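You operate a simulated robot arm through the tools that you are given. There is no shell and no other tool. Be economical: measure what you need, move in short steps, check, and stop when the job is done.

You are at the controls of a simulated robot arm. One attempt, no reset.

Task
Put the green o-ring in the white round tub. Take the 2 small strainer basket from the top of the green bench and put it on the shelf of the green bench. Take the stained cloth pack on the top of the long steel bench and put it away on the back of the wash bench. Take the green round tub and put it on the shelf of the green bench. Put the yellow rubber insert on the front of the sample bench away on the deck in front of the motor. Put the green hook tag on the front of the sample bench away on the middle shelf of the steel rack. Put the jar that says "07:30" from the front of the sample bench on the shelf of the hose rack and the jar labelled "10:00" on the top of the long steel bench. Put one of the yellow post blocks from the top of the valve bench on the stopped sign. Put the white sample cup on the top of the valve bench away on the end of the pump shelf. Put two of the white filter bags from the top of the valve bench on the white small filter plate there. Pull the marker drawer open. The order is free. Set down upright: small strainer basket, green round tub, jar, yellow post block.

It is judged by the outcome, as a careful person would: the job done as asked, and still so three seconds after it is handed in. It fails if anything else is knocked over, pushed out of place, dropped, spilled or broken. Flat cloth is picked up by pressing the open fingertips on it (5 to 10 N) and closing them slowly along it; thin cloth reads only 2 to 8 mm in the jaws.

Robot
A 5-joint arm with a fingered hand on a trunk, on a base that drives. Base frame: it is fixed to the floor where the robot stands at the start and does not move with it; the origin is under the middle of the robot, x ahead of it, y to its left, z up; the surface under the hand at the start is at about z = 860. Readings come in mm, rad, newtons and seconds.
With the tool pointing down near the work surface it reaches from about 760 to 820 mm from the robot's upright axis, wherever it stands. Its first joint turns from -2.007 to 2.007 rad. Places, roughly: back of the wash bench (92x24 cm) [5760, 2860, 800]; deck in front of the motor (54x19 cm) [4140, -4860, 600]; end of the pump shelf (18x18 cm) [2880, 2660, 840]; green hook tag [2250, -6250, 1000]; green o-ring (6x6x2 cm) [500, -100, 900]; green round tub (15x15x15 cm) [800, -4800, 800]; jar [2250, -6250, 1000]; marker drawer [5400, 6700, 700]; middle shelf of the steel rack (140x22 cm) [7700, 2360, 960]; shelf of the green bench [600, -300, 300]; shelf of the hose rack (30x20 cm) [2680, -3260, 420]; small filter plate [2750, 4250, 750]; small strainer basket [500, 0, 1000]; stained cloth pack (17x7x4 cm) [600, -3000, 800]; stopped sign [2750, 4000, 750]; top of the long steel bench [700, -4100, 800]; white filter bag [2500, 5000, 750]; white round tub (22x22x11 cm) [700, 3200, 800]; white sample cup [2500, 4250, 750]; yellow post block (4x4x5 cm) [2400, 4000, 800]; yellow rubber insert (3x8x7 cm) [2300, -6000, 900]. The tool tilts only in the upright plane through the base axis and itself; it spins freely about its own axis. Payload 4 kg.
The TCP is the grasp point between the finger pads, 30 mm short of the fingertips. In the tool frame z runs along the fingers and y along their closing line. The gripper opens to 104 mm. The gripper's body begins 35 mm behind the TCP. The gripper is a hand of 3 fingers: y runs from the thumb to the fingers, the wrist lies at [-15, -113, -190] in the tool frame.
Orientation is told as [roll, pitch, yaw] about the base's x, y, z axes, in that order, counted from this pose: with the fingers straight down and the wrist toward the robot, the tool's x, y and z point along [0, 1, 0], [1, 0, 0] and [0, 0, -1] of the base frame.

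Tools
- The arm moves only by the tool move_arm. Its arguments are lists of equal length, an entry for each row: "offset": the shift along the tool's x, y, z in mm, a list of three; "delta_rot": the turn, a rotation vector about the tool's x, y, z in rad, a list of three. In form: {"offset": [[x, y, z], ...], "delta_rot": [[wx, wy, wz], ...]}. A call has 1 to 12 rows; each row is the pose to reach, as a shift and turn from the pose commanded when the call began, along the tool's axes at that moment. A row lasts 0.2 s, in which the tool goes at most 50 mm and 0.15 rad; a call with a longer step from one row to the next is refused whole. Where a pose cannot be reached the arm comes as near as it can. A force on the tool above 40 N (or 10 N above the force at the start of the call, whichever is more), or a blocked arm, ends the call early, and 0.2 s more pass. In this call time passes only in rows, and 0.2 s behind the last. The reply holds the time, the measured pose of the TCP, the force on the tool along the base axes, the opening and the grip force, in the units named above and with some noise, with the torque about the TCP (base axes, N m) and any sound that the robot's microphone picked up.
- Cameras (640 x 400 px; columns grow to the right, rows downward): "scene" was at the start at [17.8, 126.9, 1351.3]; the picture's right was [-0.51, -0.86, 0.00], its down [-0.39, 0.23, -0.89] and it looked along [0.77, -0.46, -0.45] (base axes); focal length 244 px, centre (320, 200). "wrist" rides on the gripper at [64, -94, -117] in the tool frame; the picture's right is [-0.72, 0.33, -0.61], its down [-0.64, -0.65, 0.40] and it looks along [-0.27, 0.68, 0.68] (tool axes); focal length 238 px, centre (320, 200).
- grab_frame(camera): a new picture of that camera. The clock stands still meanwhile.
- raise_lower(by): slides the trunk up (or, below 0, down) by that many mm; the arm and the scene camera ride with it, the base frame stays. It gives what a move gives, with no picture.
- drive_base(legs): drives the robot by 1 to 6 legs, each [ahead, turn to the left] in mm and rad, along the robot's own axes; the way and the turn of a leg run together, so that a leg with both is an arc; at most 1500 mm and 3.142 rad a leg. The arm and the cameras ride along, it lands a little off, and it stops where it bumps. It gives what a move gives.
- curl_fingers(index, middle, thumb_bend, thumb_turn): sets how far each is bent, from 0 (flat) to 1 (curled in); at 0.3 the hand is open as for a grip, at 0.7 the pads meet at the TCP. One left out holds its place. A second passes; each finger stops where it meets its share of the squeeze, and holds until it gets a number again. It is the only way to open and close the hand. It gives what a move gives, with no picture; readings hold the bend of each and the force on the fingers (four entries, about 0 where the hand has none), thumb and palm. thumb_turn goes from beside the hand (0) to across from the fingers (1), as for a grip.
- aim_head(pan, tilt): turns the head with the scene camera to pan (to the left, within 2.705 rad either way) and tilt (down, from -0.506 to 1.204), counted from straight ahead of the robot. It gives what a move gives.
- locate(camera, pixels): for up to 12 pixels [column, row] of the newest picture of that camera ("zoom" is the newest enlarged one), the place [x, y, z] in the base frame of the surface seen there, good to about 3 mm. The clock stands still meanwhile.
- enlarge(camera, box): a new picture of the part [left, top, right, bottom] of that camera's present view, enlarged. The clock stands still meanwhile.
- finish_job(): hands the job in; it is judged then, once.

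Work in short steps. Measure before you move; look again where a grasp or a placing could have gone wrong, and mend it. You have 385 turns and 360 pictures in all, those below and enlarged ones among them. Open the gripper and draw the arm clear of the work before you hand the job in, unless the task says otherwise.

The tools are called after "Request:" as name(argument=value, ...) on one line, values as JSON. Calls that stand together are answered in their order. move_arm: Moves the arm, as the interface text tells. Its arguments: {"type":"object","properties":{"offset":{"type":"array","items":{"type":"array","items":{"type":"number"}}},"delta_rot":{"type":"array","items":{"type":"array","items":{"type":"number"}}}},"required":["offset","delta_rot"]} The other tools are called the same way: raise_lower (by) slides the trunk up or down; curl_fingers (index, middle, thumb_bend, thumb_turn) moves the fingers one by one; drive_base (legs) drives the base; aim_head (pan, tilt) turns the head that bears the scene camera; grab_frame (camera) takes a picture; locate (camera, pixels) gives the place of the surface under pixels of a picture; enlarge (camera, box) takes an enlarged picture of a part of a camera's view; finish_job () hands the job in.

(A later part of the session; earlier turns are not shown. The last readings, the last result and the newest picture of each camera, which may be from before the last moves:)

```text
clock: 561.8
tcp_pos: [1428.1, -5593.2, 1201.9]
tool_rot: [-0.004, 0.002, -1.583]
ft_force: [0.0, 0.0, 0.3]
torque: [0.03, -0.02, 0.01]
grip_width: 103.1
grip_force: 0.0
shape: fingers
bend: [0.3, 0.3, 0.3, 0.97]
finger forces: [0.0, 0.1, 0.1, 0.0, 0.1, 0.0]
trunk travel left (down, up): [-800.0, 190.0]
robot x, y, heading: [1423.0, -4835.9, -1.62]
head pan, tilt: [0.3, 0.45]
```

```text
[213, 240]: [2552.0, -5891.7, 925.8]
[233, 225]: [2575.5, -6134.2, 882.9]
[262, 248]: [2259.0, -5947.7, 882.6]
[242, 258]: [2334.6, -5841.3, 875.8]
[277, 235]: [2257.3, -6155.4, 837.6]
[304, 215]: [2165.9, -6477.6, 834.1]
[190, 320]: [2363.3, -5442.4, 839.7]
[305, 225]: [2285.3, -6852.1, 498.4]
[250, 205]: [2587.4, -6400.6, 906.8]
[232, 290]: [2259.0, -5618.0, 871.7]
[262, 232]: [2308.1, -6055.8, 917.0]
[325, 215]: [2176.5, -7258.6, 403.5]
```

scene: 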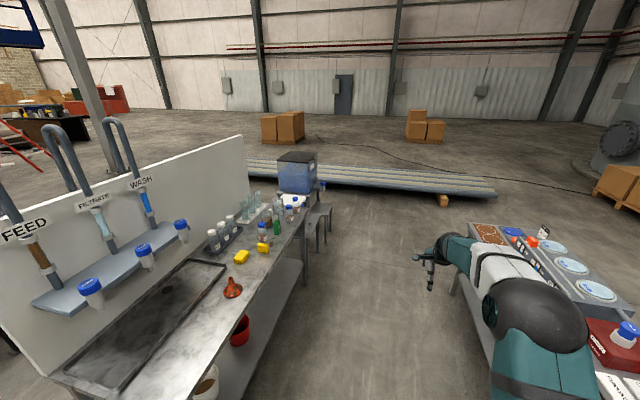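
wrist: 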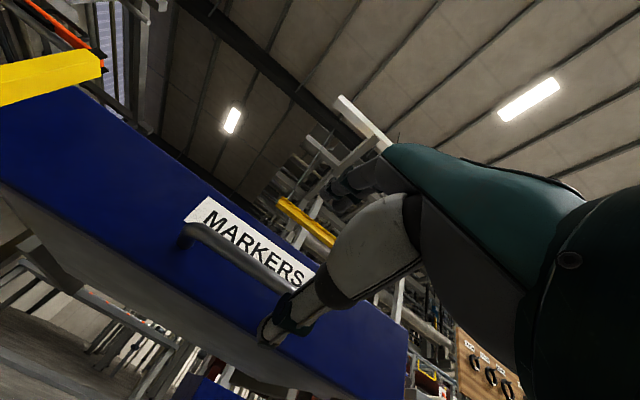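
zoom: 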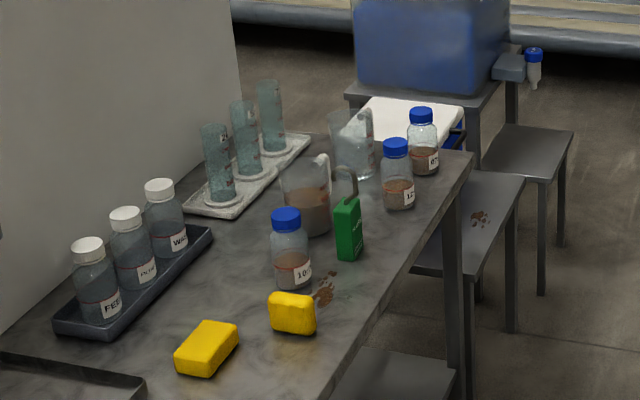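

I'll drive down alongside and face the bench to read the labels.

Request:
drive_base(legs=[[1180, 0], [0, 1.62]])

Request:
aim_head(pan=0.1, tilt=0.55)

Request:
grab_frame(camera="scene")

```text
clock: 571.7
tcp_pos: [2129.7, -5980.8, 1202.8]
tool_rot: [-0.003, 0.003, 0.039]
ft_force: [0.1, -0.5, -0.1]
torque: [0.06, 0.02, -0.06]
grip_width: 103.1
grip_force: 0.1
shape: fingers
bend: [0.3, 0.3, 0.3, 0.97]
finger forces: [0.1, 0.0, 0.0, 0.0, 0.0, 0.0]
trunk travel left (down, up): [-800.0, 190.0]
robot x, y, heading: [1373.4, -6020.5, 0.003]
head pan, tilt: [0.3, 0.45]
```

```text
clock: 572.4
tcp_pos: [2128.9, -5980.7, 1203.1]
tool_rot: [-0.005, 0.003, 0.037]
ft_force: [-0.5, 0.4, -0.3]
torque: [-0.01, 0.0, -0.03]
grip_width: 102.9
grip_force: 0.1
shape: fingers
bend: [0.3, 0.3, 0.3, 0.97]
finger forces: [0.0, 0.0, 0.1, 0.0, 0.1, 0.1]
trunk travel left (down, up): [-800.0, 190.0]
robot x, y, heading: [1372.7, -6017.0, 0.004]
head pan, tilt: [0.099, 0.55]
```

```text
210 pictures are left
```

scene: 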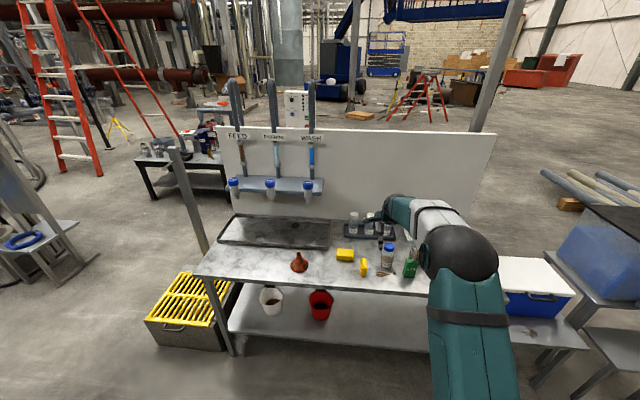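

Request:
enlarge(camera="scene", box=[280, 200, 440, 300])

Request:
grab_frame(camera="wrist")

```text
4.00 times, centred on (360, 250) of scene
```

zoom: 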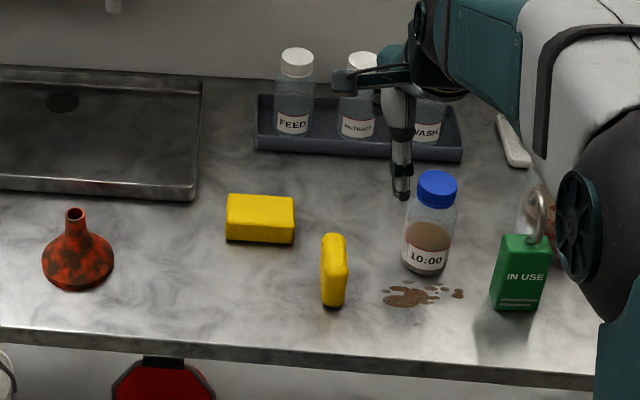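

```text
208 pictures are left
```

wrist: 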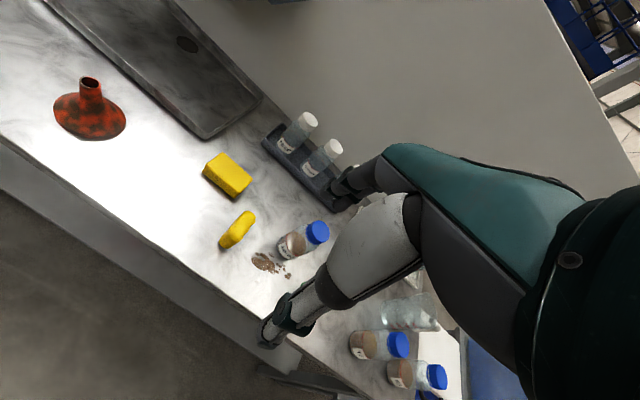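

Two yellow pieces: a sharp-edged block and a rounded upright one. I'll measure both.

Request:
enlarge(camera="wrist", box=[180, 130, 340, 290])

Request:
locate(camera="zoom", pixels=[[150, 75], [225, 140], [190, 195], [100, 130], [90, 160], [195, 225], [220, 250], [235, 270], [150, 340], [160, 365], [240, 290], [190, 300]])

```text
2.50 times, centred on (260, 210) of wrist
```

zoom: 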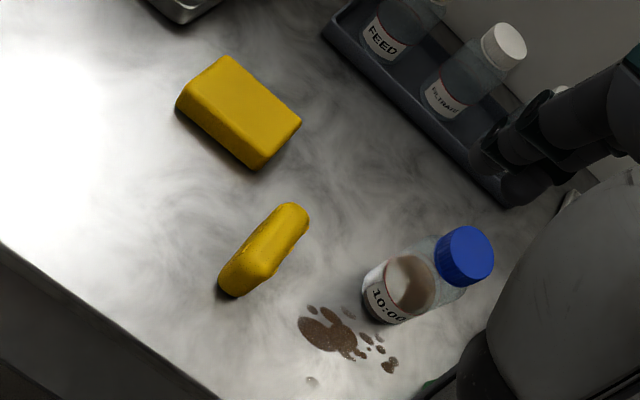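

```text
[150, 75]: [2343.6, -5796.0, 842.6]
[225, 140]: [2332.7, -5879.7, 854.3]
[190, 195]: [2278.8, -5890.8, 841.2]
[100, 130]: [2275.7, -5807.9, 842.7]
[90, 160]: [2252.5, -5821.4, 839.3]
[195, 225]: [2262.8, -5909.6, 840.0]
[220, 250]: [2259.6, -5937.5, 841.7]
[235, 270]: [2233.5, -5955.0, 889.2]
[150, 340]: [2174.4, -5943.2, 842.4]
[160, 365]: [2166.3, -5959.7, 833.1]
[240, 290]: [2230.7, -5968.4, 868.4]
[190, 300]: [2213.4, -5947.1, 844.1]
```

Request:
locate(camera="zoom", pixels=[[226, 60], [298, 121], [262, 155], [190, 90], [245, 110], [285, 208], [300, 222], [265, 240], [262, 270], [240, 250], [228, 275], [238, 290]])

```text
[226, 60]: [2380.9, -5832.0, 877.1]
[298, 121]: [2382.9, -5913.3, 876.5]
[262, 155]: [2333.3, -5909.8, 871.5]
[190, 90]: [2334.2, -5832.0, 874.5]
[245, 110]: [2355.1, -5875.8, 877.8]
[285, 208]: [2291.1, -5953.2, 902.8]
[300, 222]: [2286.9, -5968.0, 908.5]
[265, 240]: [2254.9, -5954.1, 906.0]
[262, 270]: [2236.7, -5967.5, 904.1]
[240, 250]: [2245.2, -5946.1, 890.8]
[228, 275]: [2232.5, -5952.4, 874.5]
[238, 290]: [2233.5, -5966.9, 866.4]
```

The rounded upright piece (about 3×7×7 cm at (2262,-5957)) is the rubber insert; the other is an 8×5×4 block. First I'll set the arm straight ahead at radius ~800, then stand in front of the 10:00 jar.

Request:
move_arm(offset=[[-19, 22, 0], [-38, 45, 0]], delta_rot=[[0, 0, 0.018], [0, 0, 0.035]])

Request:
drive_base(legs=[[0, -0.05], [125, 0]])

Request:
grab_frame(camera="wrist")

```text
clock: 573.0
tcp_pos: [2176.8, -6016.7, 1201.8]
tool_rot: [-0.011, 0.004, -0.003]
ft_force: [-0.1, -0.5, -0.3]
torque: [0.0, 0.01, 0.0]
grip_width: 102.7
grip_force: 0.0
shape: fingers
bend: [0.3, 0.3, 0.3, 0.97]
finger forces: [0.1, 0.0, 0.1, 0.0, 0.1, 0.1]
trunk travel left (down, up): [-800.0, 190.0]
robot x, y, heading: [1370.2, -6016.7, -0.002]
head pan, tilt: [0.099, 0.55]
```

```text
clock: 574.7
tcp_pos: [2301.7, -6061.4, 1201.6]
tool_rot: [-0.01, 0.003, -0.051]
ft_force: [-0.4, 0.4, -0.1]
torque: [0.01, 0.03, 0.0]
grip_width: 102.6
grip_force: 0.1
shape: fingers
bend: [0.3, 0.3, 0.3, 0.97]
finger forces: [0.0, 0.0, 0.0, 0.0, 0.0, 0.1]
trunk travel left (down, up): [-800.0, 190.0]
robot x, y, heading: [1498.1, -6023.3, -0.048]
head pan, tilt: [0.099, 0.55]
```

```text
206 pictures are left
```

wrist: 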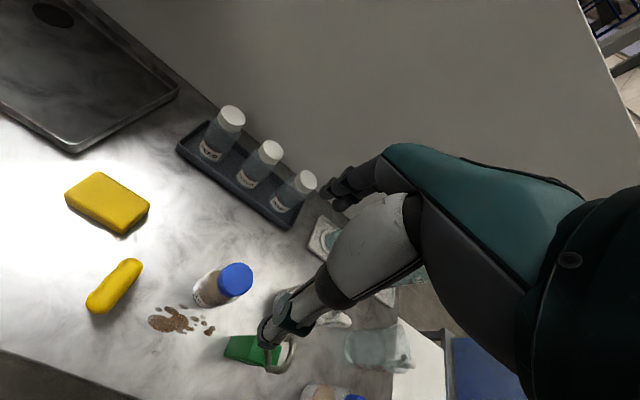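

Request:
enlarge(camera="wrist", box=[170, 230, 310, 380])

Request:
locate(camera="wrist", pixels=[[236, 270], [222, 276], [250, 272], [237, 290], [240, 265], [205, 290], [212, 302], [245, 335], [270, 345], [288, 350], [255, 350], [265, 362]])

```text
2.67 times, centred on (240, 305) of wrist
```

zoom: 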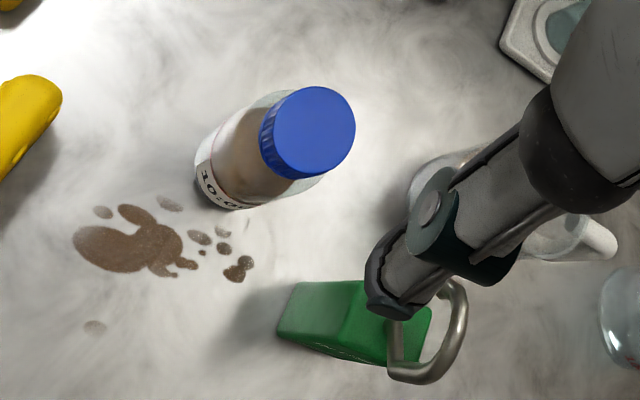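

```text
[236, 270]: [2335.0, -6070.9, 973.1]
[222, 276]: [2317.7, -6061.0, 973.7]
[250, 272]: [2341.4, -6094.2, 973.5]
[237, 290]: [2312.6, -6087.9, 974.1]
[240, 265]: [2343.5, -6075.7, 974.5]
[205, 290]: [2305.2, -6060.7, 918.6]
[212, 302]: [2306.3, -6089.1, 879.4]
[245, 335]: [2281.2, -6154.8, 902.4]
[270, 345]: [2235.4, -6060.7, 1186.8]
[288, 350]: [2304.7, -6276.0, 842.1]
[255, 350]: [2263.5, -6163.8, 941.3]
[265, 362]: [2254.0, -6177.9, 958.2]
```

The jar's cap is centred at (2328,-6078), top 974. Moving over it and lowering to z 962 to grip the cap.

Request:
move_arm(offset=[[-16, 27, 0]], delta_rot=[[0, 0, 0]])

Request:
raise_lower(by=-180)

Request:
grab_frame(camera="wrist")

```text
clock: 575.1
tcp_pos: [2328.4, -6079.7, 1201.5]
tool_rot: [-0.02, 0.005, -0.06]
ft_force: [0.3, -0.1, -0.5]
torque: [0.03, 0.03, -0.01]
grip_width: 103.0
grip_force: 0.2
shape: fingers
bend: [0.3, 0.3, 0.3, 0.97]
finger forces: [0.0, 0.0, 0.0, 0.1, 0.0, 0.1]
trunk travel left (down, up): [-800.0, 190.0]
robot x, y, heading: [1496.5, -6024.3, -0.047]
head pan, tilt: [0.099, 0.55]
```

```text
clock: 577.1
tcp_pos: [2326.3, -6078.1, 1023.6]
tool_rot: [-0.022, 0.005, -0.058]
ft_force: [0.5, 0.0, 0.6]
torque: [-0.02, -0.02, 0.01]
grip_width: 103.0
grip_force: 0.0
shape: fingers
bend: [0.3, 0.3, 0.3, 0.97]
finger forces: [0.0, 0.0, 0.0, 0.1, 0.1, 0.1]
trunk travel left (down, up): [-620.0, 370.0]
robot x, y, heading: [1494.6, -6021.5, -0.05]
head pan, tilt: [0.099, 0.55]
```

```text
204 pictures are left
```

wrist: 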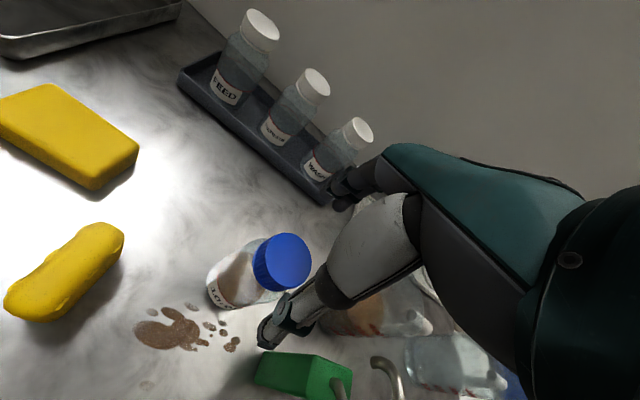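

Request:
raise_lower(by=-61)

Request:
curl_fingers(index=0.7, middle=0.7, thumb_bend=0.7)

Request:
grab_frame(camera="wrist")

```text
clock: 578.1
tcp_pos: [2325.1, -6078.9, 963.5]
tool_rot: [-0.019, 0.004, -0.057]
ft_force: [0.9, 0.6, 0.0]
torque: [0.0, -0.03, 0.01]
grip_width: 102.9
grip_force: 0.1
shape: fingers
bend: [0.3, 0.3, 0.3, 0.97]
finger forces: [0.0, 0.0, 0.1, 0.0, 0.0, 0.1]
trunk travel left (down, up): [-559.0, 431.0]
robot x, y, heading: [1496.7, -6025.1, -0.045]
head pan, tilt: [0.099, 0.55]
```

```text
clock: 579.1
tcp_pos: [2326.1, -6079.2, 961.7]
tool_rot: [-0.019, 0.004, -0.058]
ft_force: [1.2, 0.2, 1.5]
torque: [-0.02, -0.01, 0.02]
grip_width: 48.8
grip_force: 15.3
shape: fingers
bend: [0.57, 0.58, 0.5, 0.96]
finger forces: [7.8, 8.0, 0.1, 0.0, 14.6, 0.0]
trunk travel left (down, up): [-559.0, 431.0]
robot x, y, heading: [1495.4, -6022.0, -0.043]
head pan, tilt: [0.099, 0.55]
```

```text
203 pictures are left
```

wrist: 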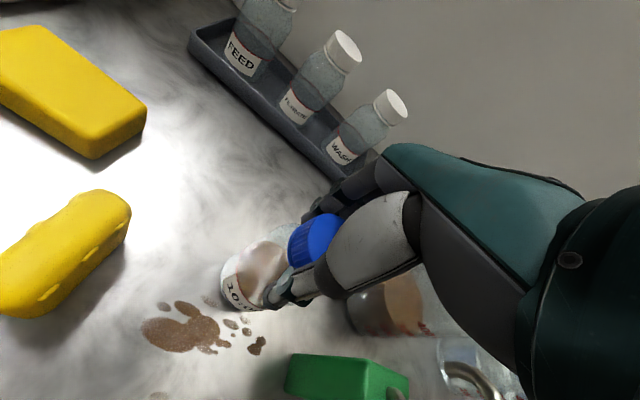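

Gripped (49 mm, 15 N). Lifting.

Request:
raise_lower(by=20)

Request:
raise_lower(by=200)

Request:
grab_frame(camera="wrist")

Request:
grab_frame(camera="scene")

```text
clock: 579.8
tcp_pos: [2325.9, -6077.8, 982.0]
tool_rot: [-0.02, 0.002, -0.057]
ft_force: [0.0, 0.2, -2.0]
torque: [0.01, 0.0, 0.0]
grip_width: 48.6
grip_force: 15.0
shape: fingers
bend: [0.57, 0.58, 0.5, 0.96]
finger forces: [7.8, 7.6, 0.0, 0.1, 14.7, 0.1]
trunk travel left (down, up): [-579.0, 411.0]
robot x, y, heading: [1496.4, -6022.3, -0.045]
head pan, tilt: [0.099, 0.55]
```

```text
clock: 582.0
tcp_pos: [2326.1, -6080.0, 1181.0]
tool_rot: [-0.019, 0.003, -0.059]
ft_force: [-0.5, 0.5, -1.9]
torque: [-0.01, -0.01, -0.02]
grip_width: 48.7
grip_force: 15.2
shape: fingers
bend: [0.57, 0.58, 0.5, 0.96]
finger forces: [7.8, 7.6, 0.0, 0.0, 14.6, 0.0]
trunk travel left (down, up): [-779.0, 211.0]
robot x, y, heading: [1496.8, -6030.9, -0.048]
head pan, tilt: [0.099, 0.55]
```

```text
202 pictures are left
```

wrist: 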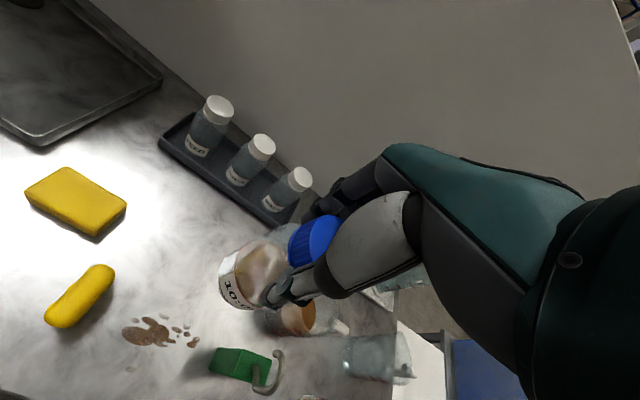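

```text
201 pictures are left
```

scene: 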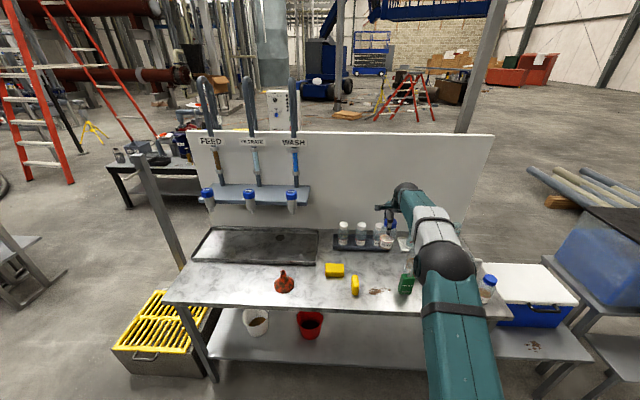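

The jar is held. I'll back off, turn north and look at the long steel bench from the corridor.

Request:
drive_base(legs=[[-120, 0], [0, 1.619], [1500, 0]])

Request:
aim_head(pan=1.0, tilt=0.5)

Request:
grab_frame(camera="scene")

Request:
aim_head(pan=2.0, tilt=0.5)

Request:
grab_frame(camera="scene")

```text
clock: 594.3
tcp_pos: [1373.4, -3648.6, 1181.7]
tool_rot: [-0.02, 0.004, 1.578]
ft_force: [-0.5, 0.4, -1.8]
torque: [-0.01, 0.02, -0.01]
grip_width: 48.1
grip_force: 14.4
shape: fingers
bend: [0.57, 0.59, 0.5, 0.96]
finger forces: [7.8, 7.2, 0.0, 0.0, 14.0, 0.1]
trunk travel left (down, up): [-779.0, 211.0]
robot x, y, heading: [1375.5, -4480.0, 1.588]
head pan, tilt: [0.099, 0.55]
```

```text
clock: 595.5
tcp_pos: [1374.3, -3649.1, 1181.5]
tool_rot: [-0.02, 0.003, 1.578]
ft_force: [-1.0, -0.1, -1.2]
torque: [0.03, 0.03, 0.0]
grip_width: 48.1
grip_force: 14.4
shape: fingers
bend: [0.57, 0.59, 0.5, 0.96]
finger forces: [7.7, 7.3, 0.1, 0.0, 14.0, 0.0]
trunk travel left (down, up): [-779.0, 211.0]
robot x, y, heading: [1371.2, -4480.9, 1.587]
head pan, tilt: [1.0, 0.499]
```

```text
200 pictures are left
```

scene: 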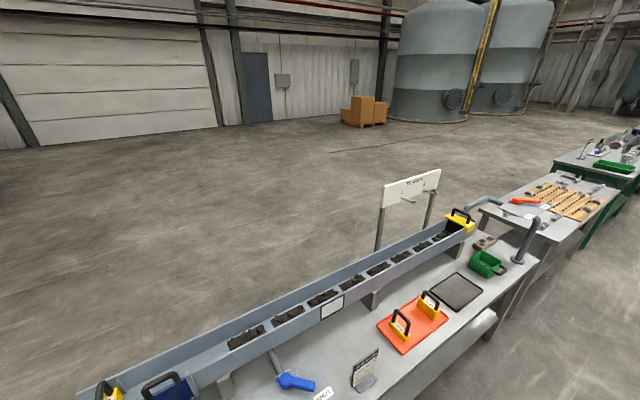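

```text
clock: 596.8
tcp_pos: [1374.0, -3649.5, 1181.6]
tool_rot: [-0.018, 0.002, 1.577]
ft_force: [0.2, 0.2, -1.6]
torque: [0.02, 0.02, -0.02]
grip_width: 48.2
grip_force: 14.2
shape: fingers
bend: [0.57, 0.59, 0.5, 0.96]
finger forces: [7.7, 7.3, 0.0, 0.0, 14.1, 0.0]
trunk travel left (down, up): [-779.0, 211.0]
robot x, y, heading: [1371.6, -4482.0, 1.586]
head pan, tilt: [2.0, 0.499]
```

```text
199 pictures are left
```

scene: 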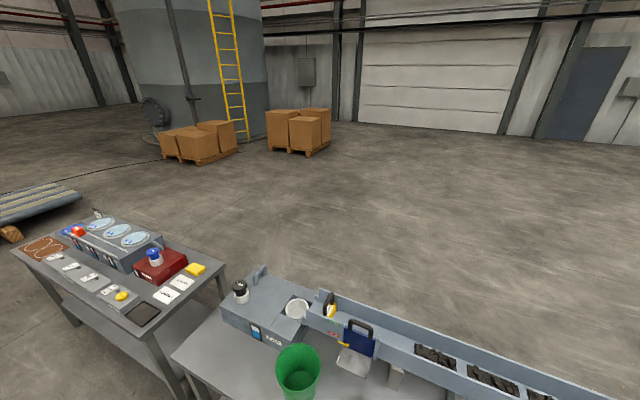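

Request:
aim_head(pan=1.3, tilt=0.75)

Request:
grab_frame(camera="scene")

Request:
locate(camera="scene", pixels=[[440, 250], [400, 300], [340, 310], [270, 350], [300, 270], [370, 220], [380, 210], [430, 190], [320, 380], [250, 300], [390, 260], [460, 300]])

```text
clock: 597.8
tcp_pos: [1374.5, -3648.9, 1181.6]
tool_rot: [-0.02, 0.006, 1.579]
ft_force: [-1.1, -0.4, -1.2]
torque: [0.01, 0.0, 0.0]
grip_width: 48.0
grip_force: 14.8
shape: fingers
bend: [0.57, 0.59, 0.5, 0.96]
finger forces: [7.7, 7.3, 0.0, 0.0, 14.0, 0.0]
trunk travel left (down, up): [-779.0, 211.0]
robot x, y, heading: [1370.6, -4476.8, 1.586]
head pan, tilt: [1.3, 0.75]
```

```text
198 pictures are left
```

scene: 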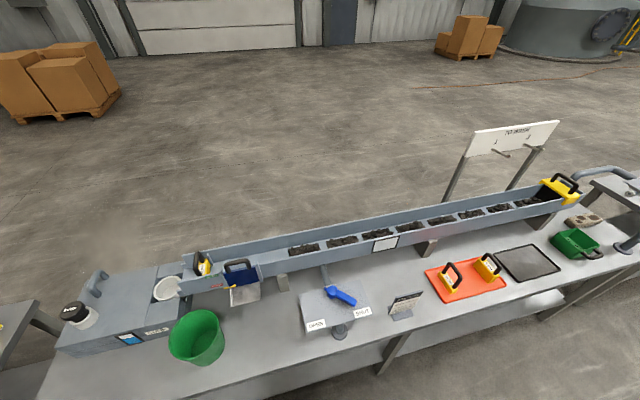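

```text
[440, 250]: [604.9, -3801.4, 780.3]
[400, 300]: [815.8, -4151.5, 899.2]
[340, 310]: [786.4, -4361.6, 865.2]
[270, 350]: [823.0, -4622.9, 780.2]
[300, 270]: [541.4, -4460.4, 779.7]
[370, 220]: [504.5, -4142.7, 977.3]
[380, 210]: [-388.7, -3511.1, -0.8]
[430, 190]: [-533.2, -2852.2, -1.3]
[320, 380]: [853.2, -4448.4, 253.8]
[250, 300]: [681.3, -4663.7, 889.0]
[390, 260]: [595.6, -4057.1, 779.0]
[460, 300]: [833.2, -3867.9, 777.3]
```

The bench top is at z 780. A free spot is near (815,-4610), beside the valve plate. I'll back into position facing west.

Request:
drive_base(legs=[[0, 1.097], [-300, 0], [0, 0.458]])

Request:
aim_head(pan=0.1, tilt=0.65)

Request:
grab_frame(camera="wrist")

Request:
grab_frame(camera="scene")

```text
clock: 604.0
tcp_pos: [810.3, -4615.4, 1180.9]
tool_rot: [-0.022, 0.003, -3.132]
ft_force: [-0.1, 0.1, -2.2]
torque: [-0.03, 0.0, -0.02]
grip_width: 47.9
grip_force: 13.6
shape: fingers
bend: [0.57, 0.59, 0.5, 0.96]
finger forces: [7.6, 7.1, 0.1, 0.0, 13.4, 0.0]
trunk travel left (down, up): [-779.0, 211.0]
robot x, y, heading: [1643.4, -4610.5, -3.119]
head pan, tilt: [1.3, 0.75]
```

```text
clock: 605.4
tcp_pos: [811.4, -4614.1, 1181.0]
tool_rot: [-0.019, 0.003, -3.133]
ft_force: [0.6, -0.5, -1.4]
torque: [-0.02, 0.02, -0.01]
grip_width: 47.7
grip_force: 13.9
shape: fingers
bend: [0.57, 0.59, 0.5, 0.96]
finger forces: [7.5, 7.0, 0.0, 0.0, 13.4, 0.0]
trunk travel left (down, up): [-779.0, 211.0]
robot x, y, heading: [1640.4, -4610.7, -3.125]
head pan, tilt: [0.099, 0.649]
```

```text
197 pictures are left
```

wrist: 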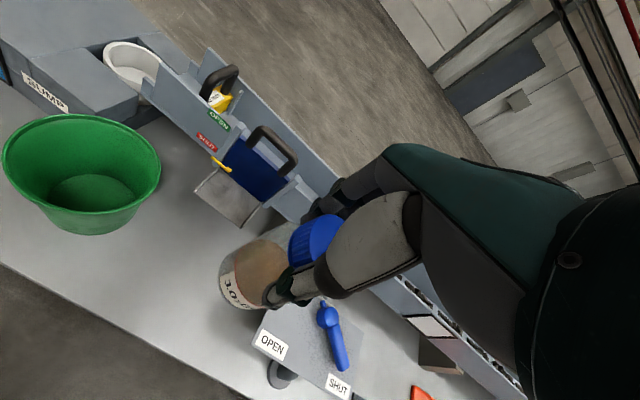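

```text
196 pictures are left
```

scene: 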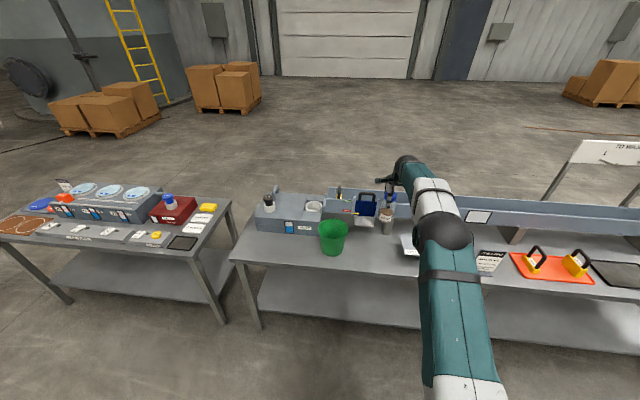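

Request:
locate(camera="wrist", pixels=[[265, 320], [262, 345], [215, 195], [235, 225], [155, 165], [100, 230], [5, 150], [80, 120], [200, 280], [240, 340], [75, 190]])

```text
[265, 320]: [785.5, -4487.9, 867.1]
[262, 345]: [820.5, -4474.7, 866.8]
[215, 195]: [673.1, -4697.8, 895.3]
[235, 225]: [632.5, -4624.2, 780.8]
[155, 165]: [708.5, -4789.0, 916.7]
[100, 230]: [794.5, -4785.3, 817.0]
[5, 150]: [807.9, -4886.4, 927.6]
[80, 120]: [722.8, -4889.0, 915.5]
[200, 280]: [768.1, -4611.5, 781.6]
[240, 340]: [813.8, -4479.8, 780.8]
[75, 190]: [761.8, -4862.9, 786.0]
```

Clearances are fine: the plate at y≥-4490 and the tub rim at y≤-4789. Lowering the jar; contact expected near TCP 904.

Request:
raise_lower(by=-270)

Request:
raise_lower(by=-5)

Request:
raise_lower(by=-3)

```text
clock: 608.1
tcp_pos: [811.3, -4613.8, 910.9]
tool_rot: [-0.021, 0.003, -3.132]
ft_force: [-0.6, -0.9, -0.8]
torque: [0.01, 0.02, 0.0]
grip_width: 47.8
grip_force: 13.5
shape: fingers
bend: [0.57, 0.59, 0.5, 0.96]
finger forces: [7.5, 7.0, 0.0, 0.0, 13.3, 0.0]
trunk travel left (down, up): [-509.0, 481.0]
robot x, y, heading: [1635.2, -4614.4, -3.125]
head pan, tilt: [0.099, 0.649]
```

```text
clock: 608.7
tcp_pos: [810.2, -4613.6, 906.2]
tool_rot: [-0.018, 0.003, -3.13]
ft_force: [0.4, 0.6, -0.2]
torque: [0.02, 0.05, 0.03]
grip_width: 47.6
grip_force: 13.6
shape: fingers
bend: [0.57, 0.59, 0.5, 0.96]
finger forces: [7.5, 7.0, 0.0, 0.0, 13.4, 0.1]
trunk travel left (down, up): [-504.0, 486.0]
robot x, y, heading: [1643.0, -4606.2, -3.125]
head pan, tilt: [0.099, 0.649]
```

```text
clock: 609.2
tcp_pos: [810.7, -4613.7, 904.1]
tool_rot: [-0.019, 0.003, -3.132]
ft_force: [-0.1, 0.4, -0.7]
torque: [0.01, 0.0, 0.0]
grip_width: 47.5
grip_force: 14.2
shape: fingers
bend: [0.57, 0.59, 0.5, 0.96]
finger forces: [7.5, 7.0, 0.0, 0.0, 13.4, 0.0]
trunk travel left (down, up): [-501.0, 489.0]
robot x, y, heading: [1647.0, -4611.6, -3.116]
head pan, tilt: [0.099, 0.649]
```

Request:
raise_lower(by=-3)

Request:
enlarge(camera="wrist", box=[160, 180, 360, 330])

```text
clock: 609.7
tcp_pos: [810.0, -4615.4, 902.1]
tool_rot: [-0.019, 0.0, -3.129]
ft_force: [-1.2, -1.4, 4.5]
torque: [-0.03, -0.04, 0.0]
grip_width: 47.5
grip_force: 15.0
shape: fingers
bend: [0.57, 0.59, 0.5, 0.96]
finger forces: [8.0, 7.0, 0.0, 0.0, 13.8, 0.0]
trunk travel left (down, up): [-498.0, 492.0]
robot x, y, heading: [1641.5, -4610.4, -3.119]
head pan, tilt: [0.099, 0.649]
```

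```text
2.67 times, centred on (260, 255) of wrist
```

zoom: 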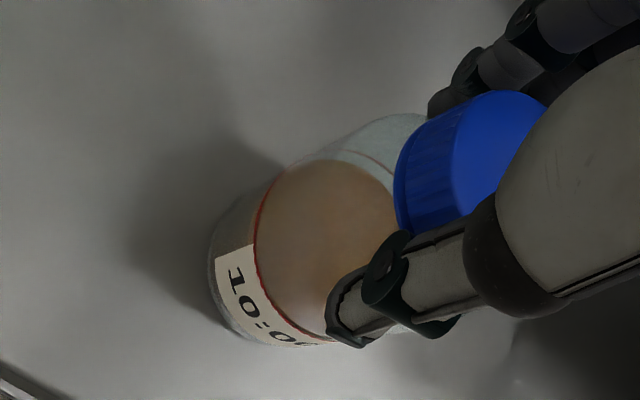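

Contact (4.5 N), and the jar stands. Releasing and rising.

Request:
curl_fingers(index=0.42, middle=0.42, thumb_bend=0.42)

Request:
curl_fingers(index=0.28, middle=0.28, thumb_bend=0.28)

Request:
raise_lower(by=300)

Request:
grab_frame(camera="wrist")

```text
clock: 610.7
tcp_pos: [810.3, -4613.8, 900.6]
tool_rot: [-0.02, 0.004, -3.131]
ft_force: [-1.0, -0.3, -0.4]
torque: [0.01, -0.01, 0.02]
grip_width: 72.2
grip_force: 0.0
shape: fingers
bend: [0.42, 0.42, 0.42, 0.97]
finger forces: [0.1, 0.0, 0.0, 0.0, 0.0, 0.0]
trunk travel left (down, up): [-498.0, 492.0]
robot x, y, heading: [1646.6, -4608.6, -3.122]
head pan, tilt: [0.099, 0.649]
```

```text
clock: 611.7
tcp_pos: [811.4, -4614.7, 899.6]
tool_rot: [-0.018, 0.004, -3.13]
ft_force: [-0.1, 0.5, 0.1]
torque: [0.02, -0.01, -0.01]
grip_width: 107.4
grip_force: 0.1
shape: fingers
bend: [0.28, 0.28, 0.28, 0.97]
finger forces: [0.0, 0.0, 0.0, 0.0, 0.0, 0.0]
trunk travel left (down, up): [-498.0, 492.0]
robot x, y, heading: [1644.2, -4611.7, -3.119]
head pan, tilt: [0.099, 0.649]
```

```text
clock: 614.7
tcp_pos: [810.5, -4614.3, 1200.7]
tool_rot: [-0.02, 0.003, -3.132]
ft_force: [0.6, -0.2, 0.7]
torque: [0.0, 0.02, 0.04]
grip_width: 107.5
grip_force: 0.0
shape: fingers
bend: [0.28, 0.28, 0.28, 0.97]
finger forces: [0.0, 0.1, 0.0, 0.0, 0.1, 0.1]
trunk travel left (down, up): [-798.0, 192.0]
robot x, y, heading: [1640.1, -4609.5, -3.122]
head pan, tilt: [0.099, 0.649]
```

```text
194 pictures are left
```

wrist: 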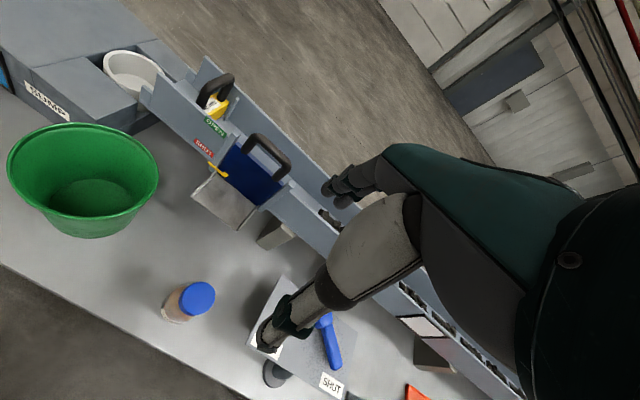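

The 10:00 jar stands on the long steel bench. Next is the green tub: moving 222 mm south to stand square to it.

Request:
drive_base(legs=[[0, 1.55], [225, 0], [0, -1.571]])

Request:
grab_frame(camera="wrist")

```text
clock: 624.2
tcp_pos: [814.9, -4819.6, 1200.5]
tool_rot: [-0.019, 0.003, 3.122]
ft_force: [-0.1, -0.7, -0.8]
torque: [-0.02, 0.05, 0.0]
grip_width: 107.4
grip_force: 0.1
shape: fingers
bend: [0.28, 0.28, 0.28, 0.97]
finger forces: [0.0, 0.1, 0.0, 0.0, 0.1, 0.0]
trunk travel left (down, up): [-798.0, 192.0]
robot x, y, heading: [1650.3, -4839.5, 3.13]
head pan, tilt: [0.099, 0.649]
```

```text
193 pictures are left
```

wrist: 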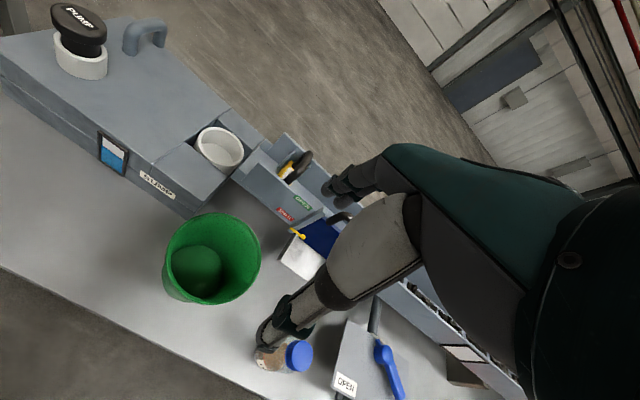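

Request:
enlarge(camera="wrist", box=[140, 190, 300, 320])

Request:
locate(camera="wrist", pixels=[[168, 250], [210, 214], [258, 260], [222, 302], [190, 298], [245, 228], [180, 228], [252, 285], [200, 275], [165, 272], [240, 300]])

```text
3.08 times, centred on (220, 255) of wrist
```

zoom: 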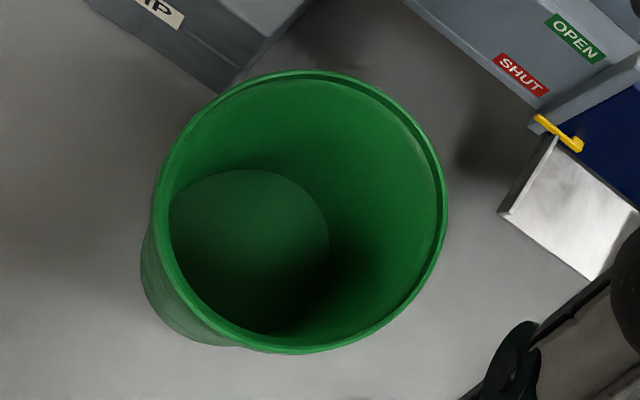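

```text
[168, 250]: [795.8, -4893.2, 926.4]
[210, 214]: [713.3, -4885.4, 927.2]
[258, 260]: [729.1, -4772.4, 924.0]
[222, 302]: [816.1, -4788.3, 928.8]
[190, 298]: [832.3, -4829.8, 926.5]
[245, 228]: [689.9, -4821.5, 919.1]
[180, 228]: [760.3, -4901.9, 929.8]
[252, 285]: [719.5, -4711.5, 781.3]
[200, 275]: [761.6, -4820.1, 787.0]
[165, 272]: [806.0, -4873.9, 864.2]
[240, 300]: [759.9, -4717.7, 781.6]
```

The tub's rim centre is (761,-4833), radius 71, rim at z 927. I'll pinch the near (east) wall at x≈831 with the thumb outside and the fingers inside, going in deep to z 900.

Request:
move_arm(offset=[[13, -15, 0]], delta_rot=[[0, 0, 0]])

Request:
raise_lower(by=-220)

Request:
grab_frame(camera="wrist")

```text
clock: 624.6
tcp_pos: [831.9, -4833.2, 1202.4]
tool_rot: [-0.011, 0.002, 3.129]
ft_force: [0.9, -0.7, 0.9]
torque: [-0.02, 0.02, 0.0]
grip_width: 107.5
grip_force: 0.0
shape: fingers
bend: [0.28, 0.28, 0.28, 0.97]
finger forces: [0.1, 0.1, 0.1, 0.0, 0.1, 0.0]
trunk travel left (down, up): [-798.0, 192.0]
robot x, y, heading: [1648.4, -4842.3, 3.133]
head pan, tilt: [0.099, 0.649]
```

```text
clock: 626.9
tcp_pos: [830.2, -4831.2, 980.6]
tool_rot: [-0.013, 0.004, 3.128]
ft_force: [-1.1, 0.6, -0.1]
torque: [0.01, 0.01, 0.01]
grip_width: 107.5
grip_force: 0.1
shape: fingers
bend: [0.28, 0.28, 0.28, 0.97]
finger forces: [0.0, 0.0, 0.0, 0.0, 0.0, 0.0]
trunk travel left (down, up): [-578.0, 412.0]
robot x, y, heading: [1644.5, -4843.8, 3.133]
head pan, tilt: [0.099, 0.649]
```

```text
191 pictures are left
```

wrist: 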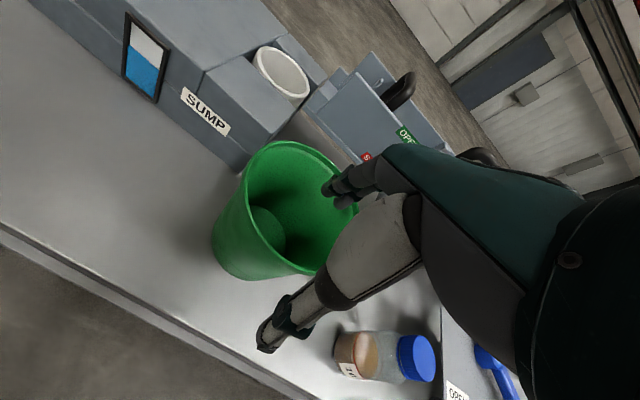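

Aligned: fingers inside, thumb outside. Lowering 78 mm and closing.

Request:
raise_lower(by=-79)

Request:
curl_fingers(index=0.72, middle=0.72, thumb_bend=0.72)

Request:
grab_frame(camera="wrist")

```text
clock: 628.0
tcp_pos: [829.4, -4831.7, 902.3]
tool_rot: [-0.012, 0.004, 3.129]
ft_force: [0.6, 0.3, -0.8]
torque: [0.01, 0.01, -0.05]
grip_width: 107.6
grip_force: 0.0
shape: fingers
bend: [0.28, 0.28, 0.28, 0.97]
finger forces: [0.0, 0.0, 0.0, 0.0, 0.0, 0.1]
trunk travel left (down, up): [-499.0, 491.0]
robot x, y, heading: [1648.7, -4840.8, 3.132]
head pan, tilt: [0.099, 0.649]
```

```text
clock: 629.0
tcp_pos: [830.0, -4833.4, 900.9]
tool_rot: [-0.012, 0.005, 3.126]
ft_force: [0.8, -0.2, -0.1]
torque: [-0.02, -0.04, 0.05]
grip_width: 0.1
grip_force: 3.7
shape: fingers
bend: [0.72, 0.71, 0.7, 0.97]
finger forces: [1.7, 1.7, 0.0, 0.0, 3.4, 0.0]
trunk travel left (down, up): [-499.0, 491.0]
robot x, y, heading: [1648.2, -4837.6, 3.134]
head pan, tilt: [0.099, 0.649]
```

```text
190 pictures are left
```

wrist: 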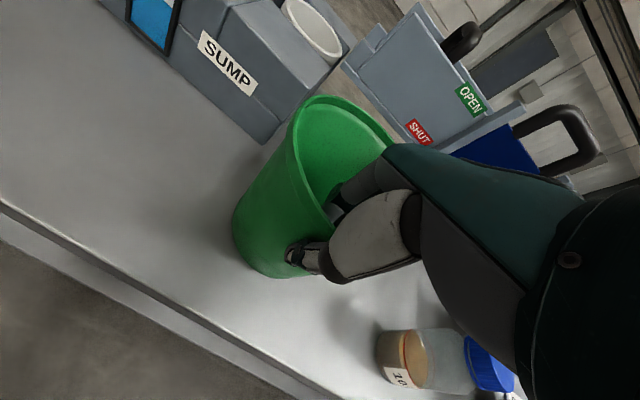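

Only 3.7 N on the thin wall. Squeezing harder.

Request:
curl_fingers(index=0.9, middle=0.9, thumb_bend=0.9)

Request:
raise_lower(by=25)

Request:
grab_frame(camera="wrist")

Request:
enlarge(camera="scene", box=[270, 150, 430, 270])

```text
clock: 630.0
tcp_pos: [829.5, -4831.7, 902.1]
tool_rot: [-0.013, 0.002, 3.129]
ft_force: [0.0, -0.1, -1.5]
torque: [-0.05, -0.06, 0.0]
grip_width: 0.0
grip_force: 19.2
shape: fingers
bend: [0.77, 0.9, 0.78, 0.93]
finger forces: [15.4, 4.2, 0.0, 0.1, 19.1, 0.0]
trunk travel left (down, up): [-499.0, 491.0]
robot x, y, heading: [1646.4, -4837.8, 3.133]
head pan, tilt: [0.099, 0.649]
```

```text
clock: 630.8
tcp_pos: [829.2, -4832.1, 926.5]
tool_rot: [-0.011, 0.004, 3.129]
ft_force: [0.3, 0.0, -2.0]
torque: [-0.08, -0.1, -0.01]
grip_width: 0.0
grip_force: 19.2
shape: fingers
bend: [0.77, 0.9, 0.78, 0.93]
finger forces: [14.8, 5.0, 0.0, 0.1, 19.2, 0.0]
trunk travel left (down, up): [-524.0, 466.0]
robot x, y, heading: [1648.3, -4842.8, 3.137]
head pan, tilt: [0.099, 0.649]
```

```text
189 pictures are left
```

wrist: 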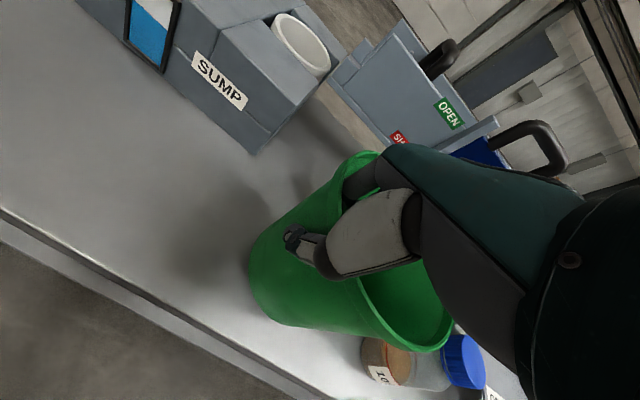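

```text
3.33 times, centred on (350, 210) of scene
```

zoom: 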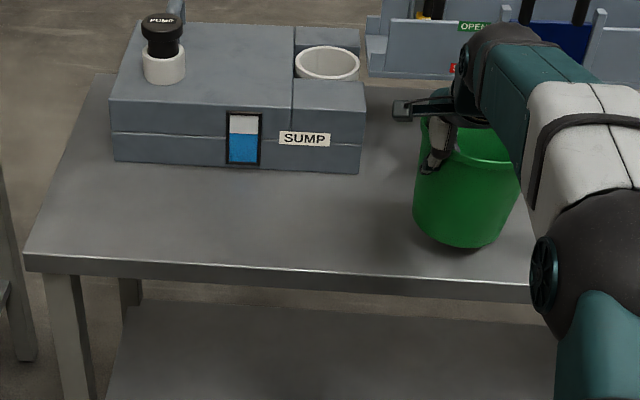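

The tub swung sideways in the grip, toward the jar. I'll check distances before lifting further.

Request:
locate(camera="wrist", pixels=[[440, 345], [300, 325], [255, 280], [400, 330], [430, 375], [375, 355], [460, 360], [400, 340], [365, 160]])

```text
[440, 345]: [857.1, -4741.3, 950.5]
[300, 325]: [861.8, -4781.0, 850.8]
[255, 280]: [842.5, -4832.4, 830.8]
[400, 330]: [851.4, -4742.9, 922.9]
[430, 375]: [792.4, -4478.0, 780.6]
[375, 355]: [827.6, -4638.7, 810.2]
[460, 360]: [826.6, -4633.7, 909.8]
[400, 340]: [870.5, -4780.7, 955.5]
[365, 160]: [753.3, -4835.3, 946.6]
```

The jar is about 100 mm away, so lifting straight up is safe.

Request:
raise_lower(by=180)

Request:
grab_frame(camera="wrist")

Request:
grab_frame(camera="scene")

Request:
locate(camera="wrist", pixels=[[440, 345], [300, 325], [255, 280], [400, 330], [375, 290], [365, 160], [350, 310], [320, 200]])

```text
clock: 632.8
tcp_pos: [831.2, -4831.6, 1105.8]
tool_rot: [-0.012, 0.004, 3.126]
ft_force: [-0.5, -0.1, -2.4]
torque: [-0.15, -0.07, -0.02]
grip_width: 0.2
grip_force: 19.2
shape: fingers
bend: [0.77, 0.9, 0.78, 0.93]
finger forces: [14.7, 4.9, 0.1, 0.1, 19.2, 0.1]
trunk travel left (down, up): [-704.0, 286.0]
robot x, y, heading: [1649.1, -4842.1, 3.134]
head pan, tilt: [0.099, 0.649]
```

```text
187 pictures are left
```

wrist: 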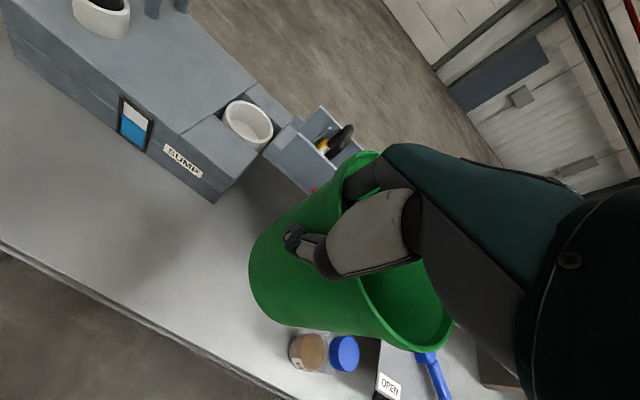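

```text
186 pictures are left
```

scene: 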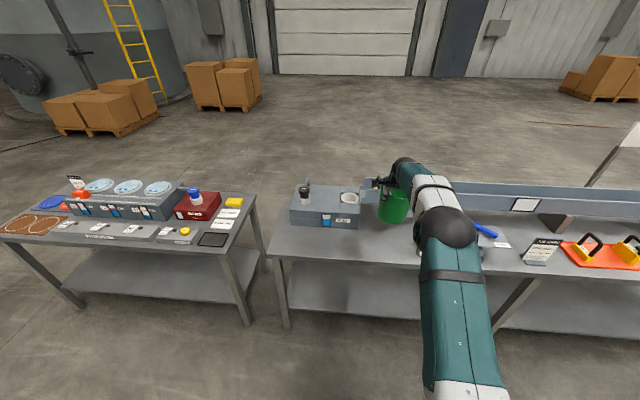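

```text
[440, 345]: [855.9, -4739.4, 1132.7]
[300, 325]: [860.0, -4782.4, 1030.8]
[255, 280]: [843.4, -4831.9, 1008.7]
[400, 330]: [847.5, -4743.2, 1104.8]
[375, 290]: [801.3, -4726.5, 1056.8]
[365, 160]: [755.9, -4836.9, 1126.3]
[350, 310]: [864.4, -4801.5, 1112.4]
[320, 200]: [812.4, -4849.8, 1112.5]
```

The tub is held level, its centre 30 mm ahead and 46 mm right of the TCP. I'll raise it more, then drive north to the green bench's east side at y≈-200.

Request:
raise_lower(by=200)

Request:
drive_base(legs=[[0, -1.563], [1500, 0], [1500, 0], [1500, 0], [142, 0], [0, 1.571]])

Request:
aim_head(pan=0.15, tilt=0.8)

Request:
grab_frame(camera="scene")

Request:
grab_frame(camera="wrist")

```text
clock: 634.9
tcp_pos: [829.8, -4832.2, 1306.7]
tool_rot: [-0.012, 0.003, 3.127]
ft_force: [0.8, -0.5, -2.5]
torque: [-0.1, -0.06, 0.0]
grip_width: 0.0
grip_force: 19.6
shape: fingers
bend: [0.77, 0.9, 0.78, 0.93]
finger forces: [14.9, 5.1, 0.1, 0.0, 19.2, 0.1]
trunk travel left (down, up): [-904.0, 86.0]
robot x, y, heading: [1650.0, -4838.4, 3.139]
head pan, tilt: [0.099, 0.649]
```

```text
clock: 664.7
tcp_pos: [660.9, -279.7, 1306.0]
tool_rot: [-0.014, 0.003, -3.1]
ft_force: [0.6, 0.3, -2.7]
torque: [-0.08, -0.11, -0.02]
grip_width: 0.0
grip_force: 17.5
shape: fingers
bend: [0.77, 0.9, 0.79, 0.93]
finger forces: [14.6, 2.9, 0.0, 0.1, 17.5, 0.1]
trunk travel left (down, up): [-904.0, 86.0]
robot x, y, heading: [1476.4, -244.1, -3.092]
head pan, tilt: [0.099, 0.649]
```

```text
clock: 665.4
tcp_pos: [660.7, -279.2, 1306.7]
tool_rot: [-0.011, 0.004, -3.099]
ft_force: [0.5, 0.3, -1.6]
torque: [-0.1, -0.09, 0.03]
grip_width: 0.1
grip_force: 17.6
shape: fingers
bend: [0.77, 0.9, 0.79, 0.93]
finger forces: [14.6, 3.0, 0.0, 0.0, 17.3, 0.1]
trunk travel left (down, up): [-904.0, 86.0]
robot x, y, heading: [1476.5, -245.7, -3.092]
head pan, tilt: [0.15, 0.799]
```

```text
185 pictures are left
```

scene: 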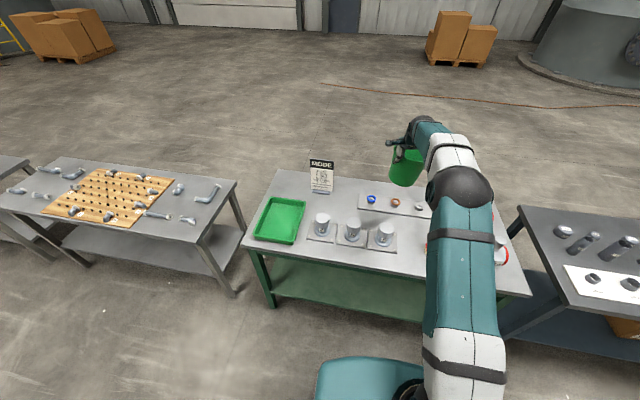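

```text
184 pictures are left
```

wrist: 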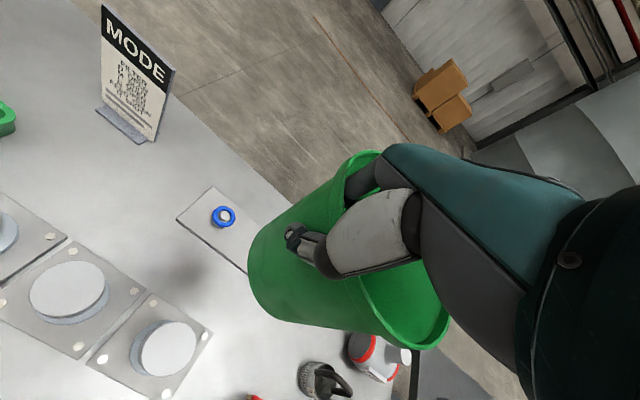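

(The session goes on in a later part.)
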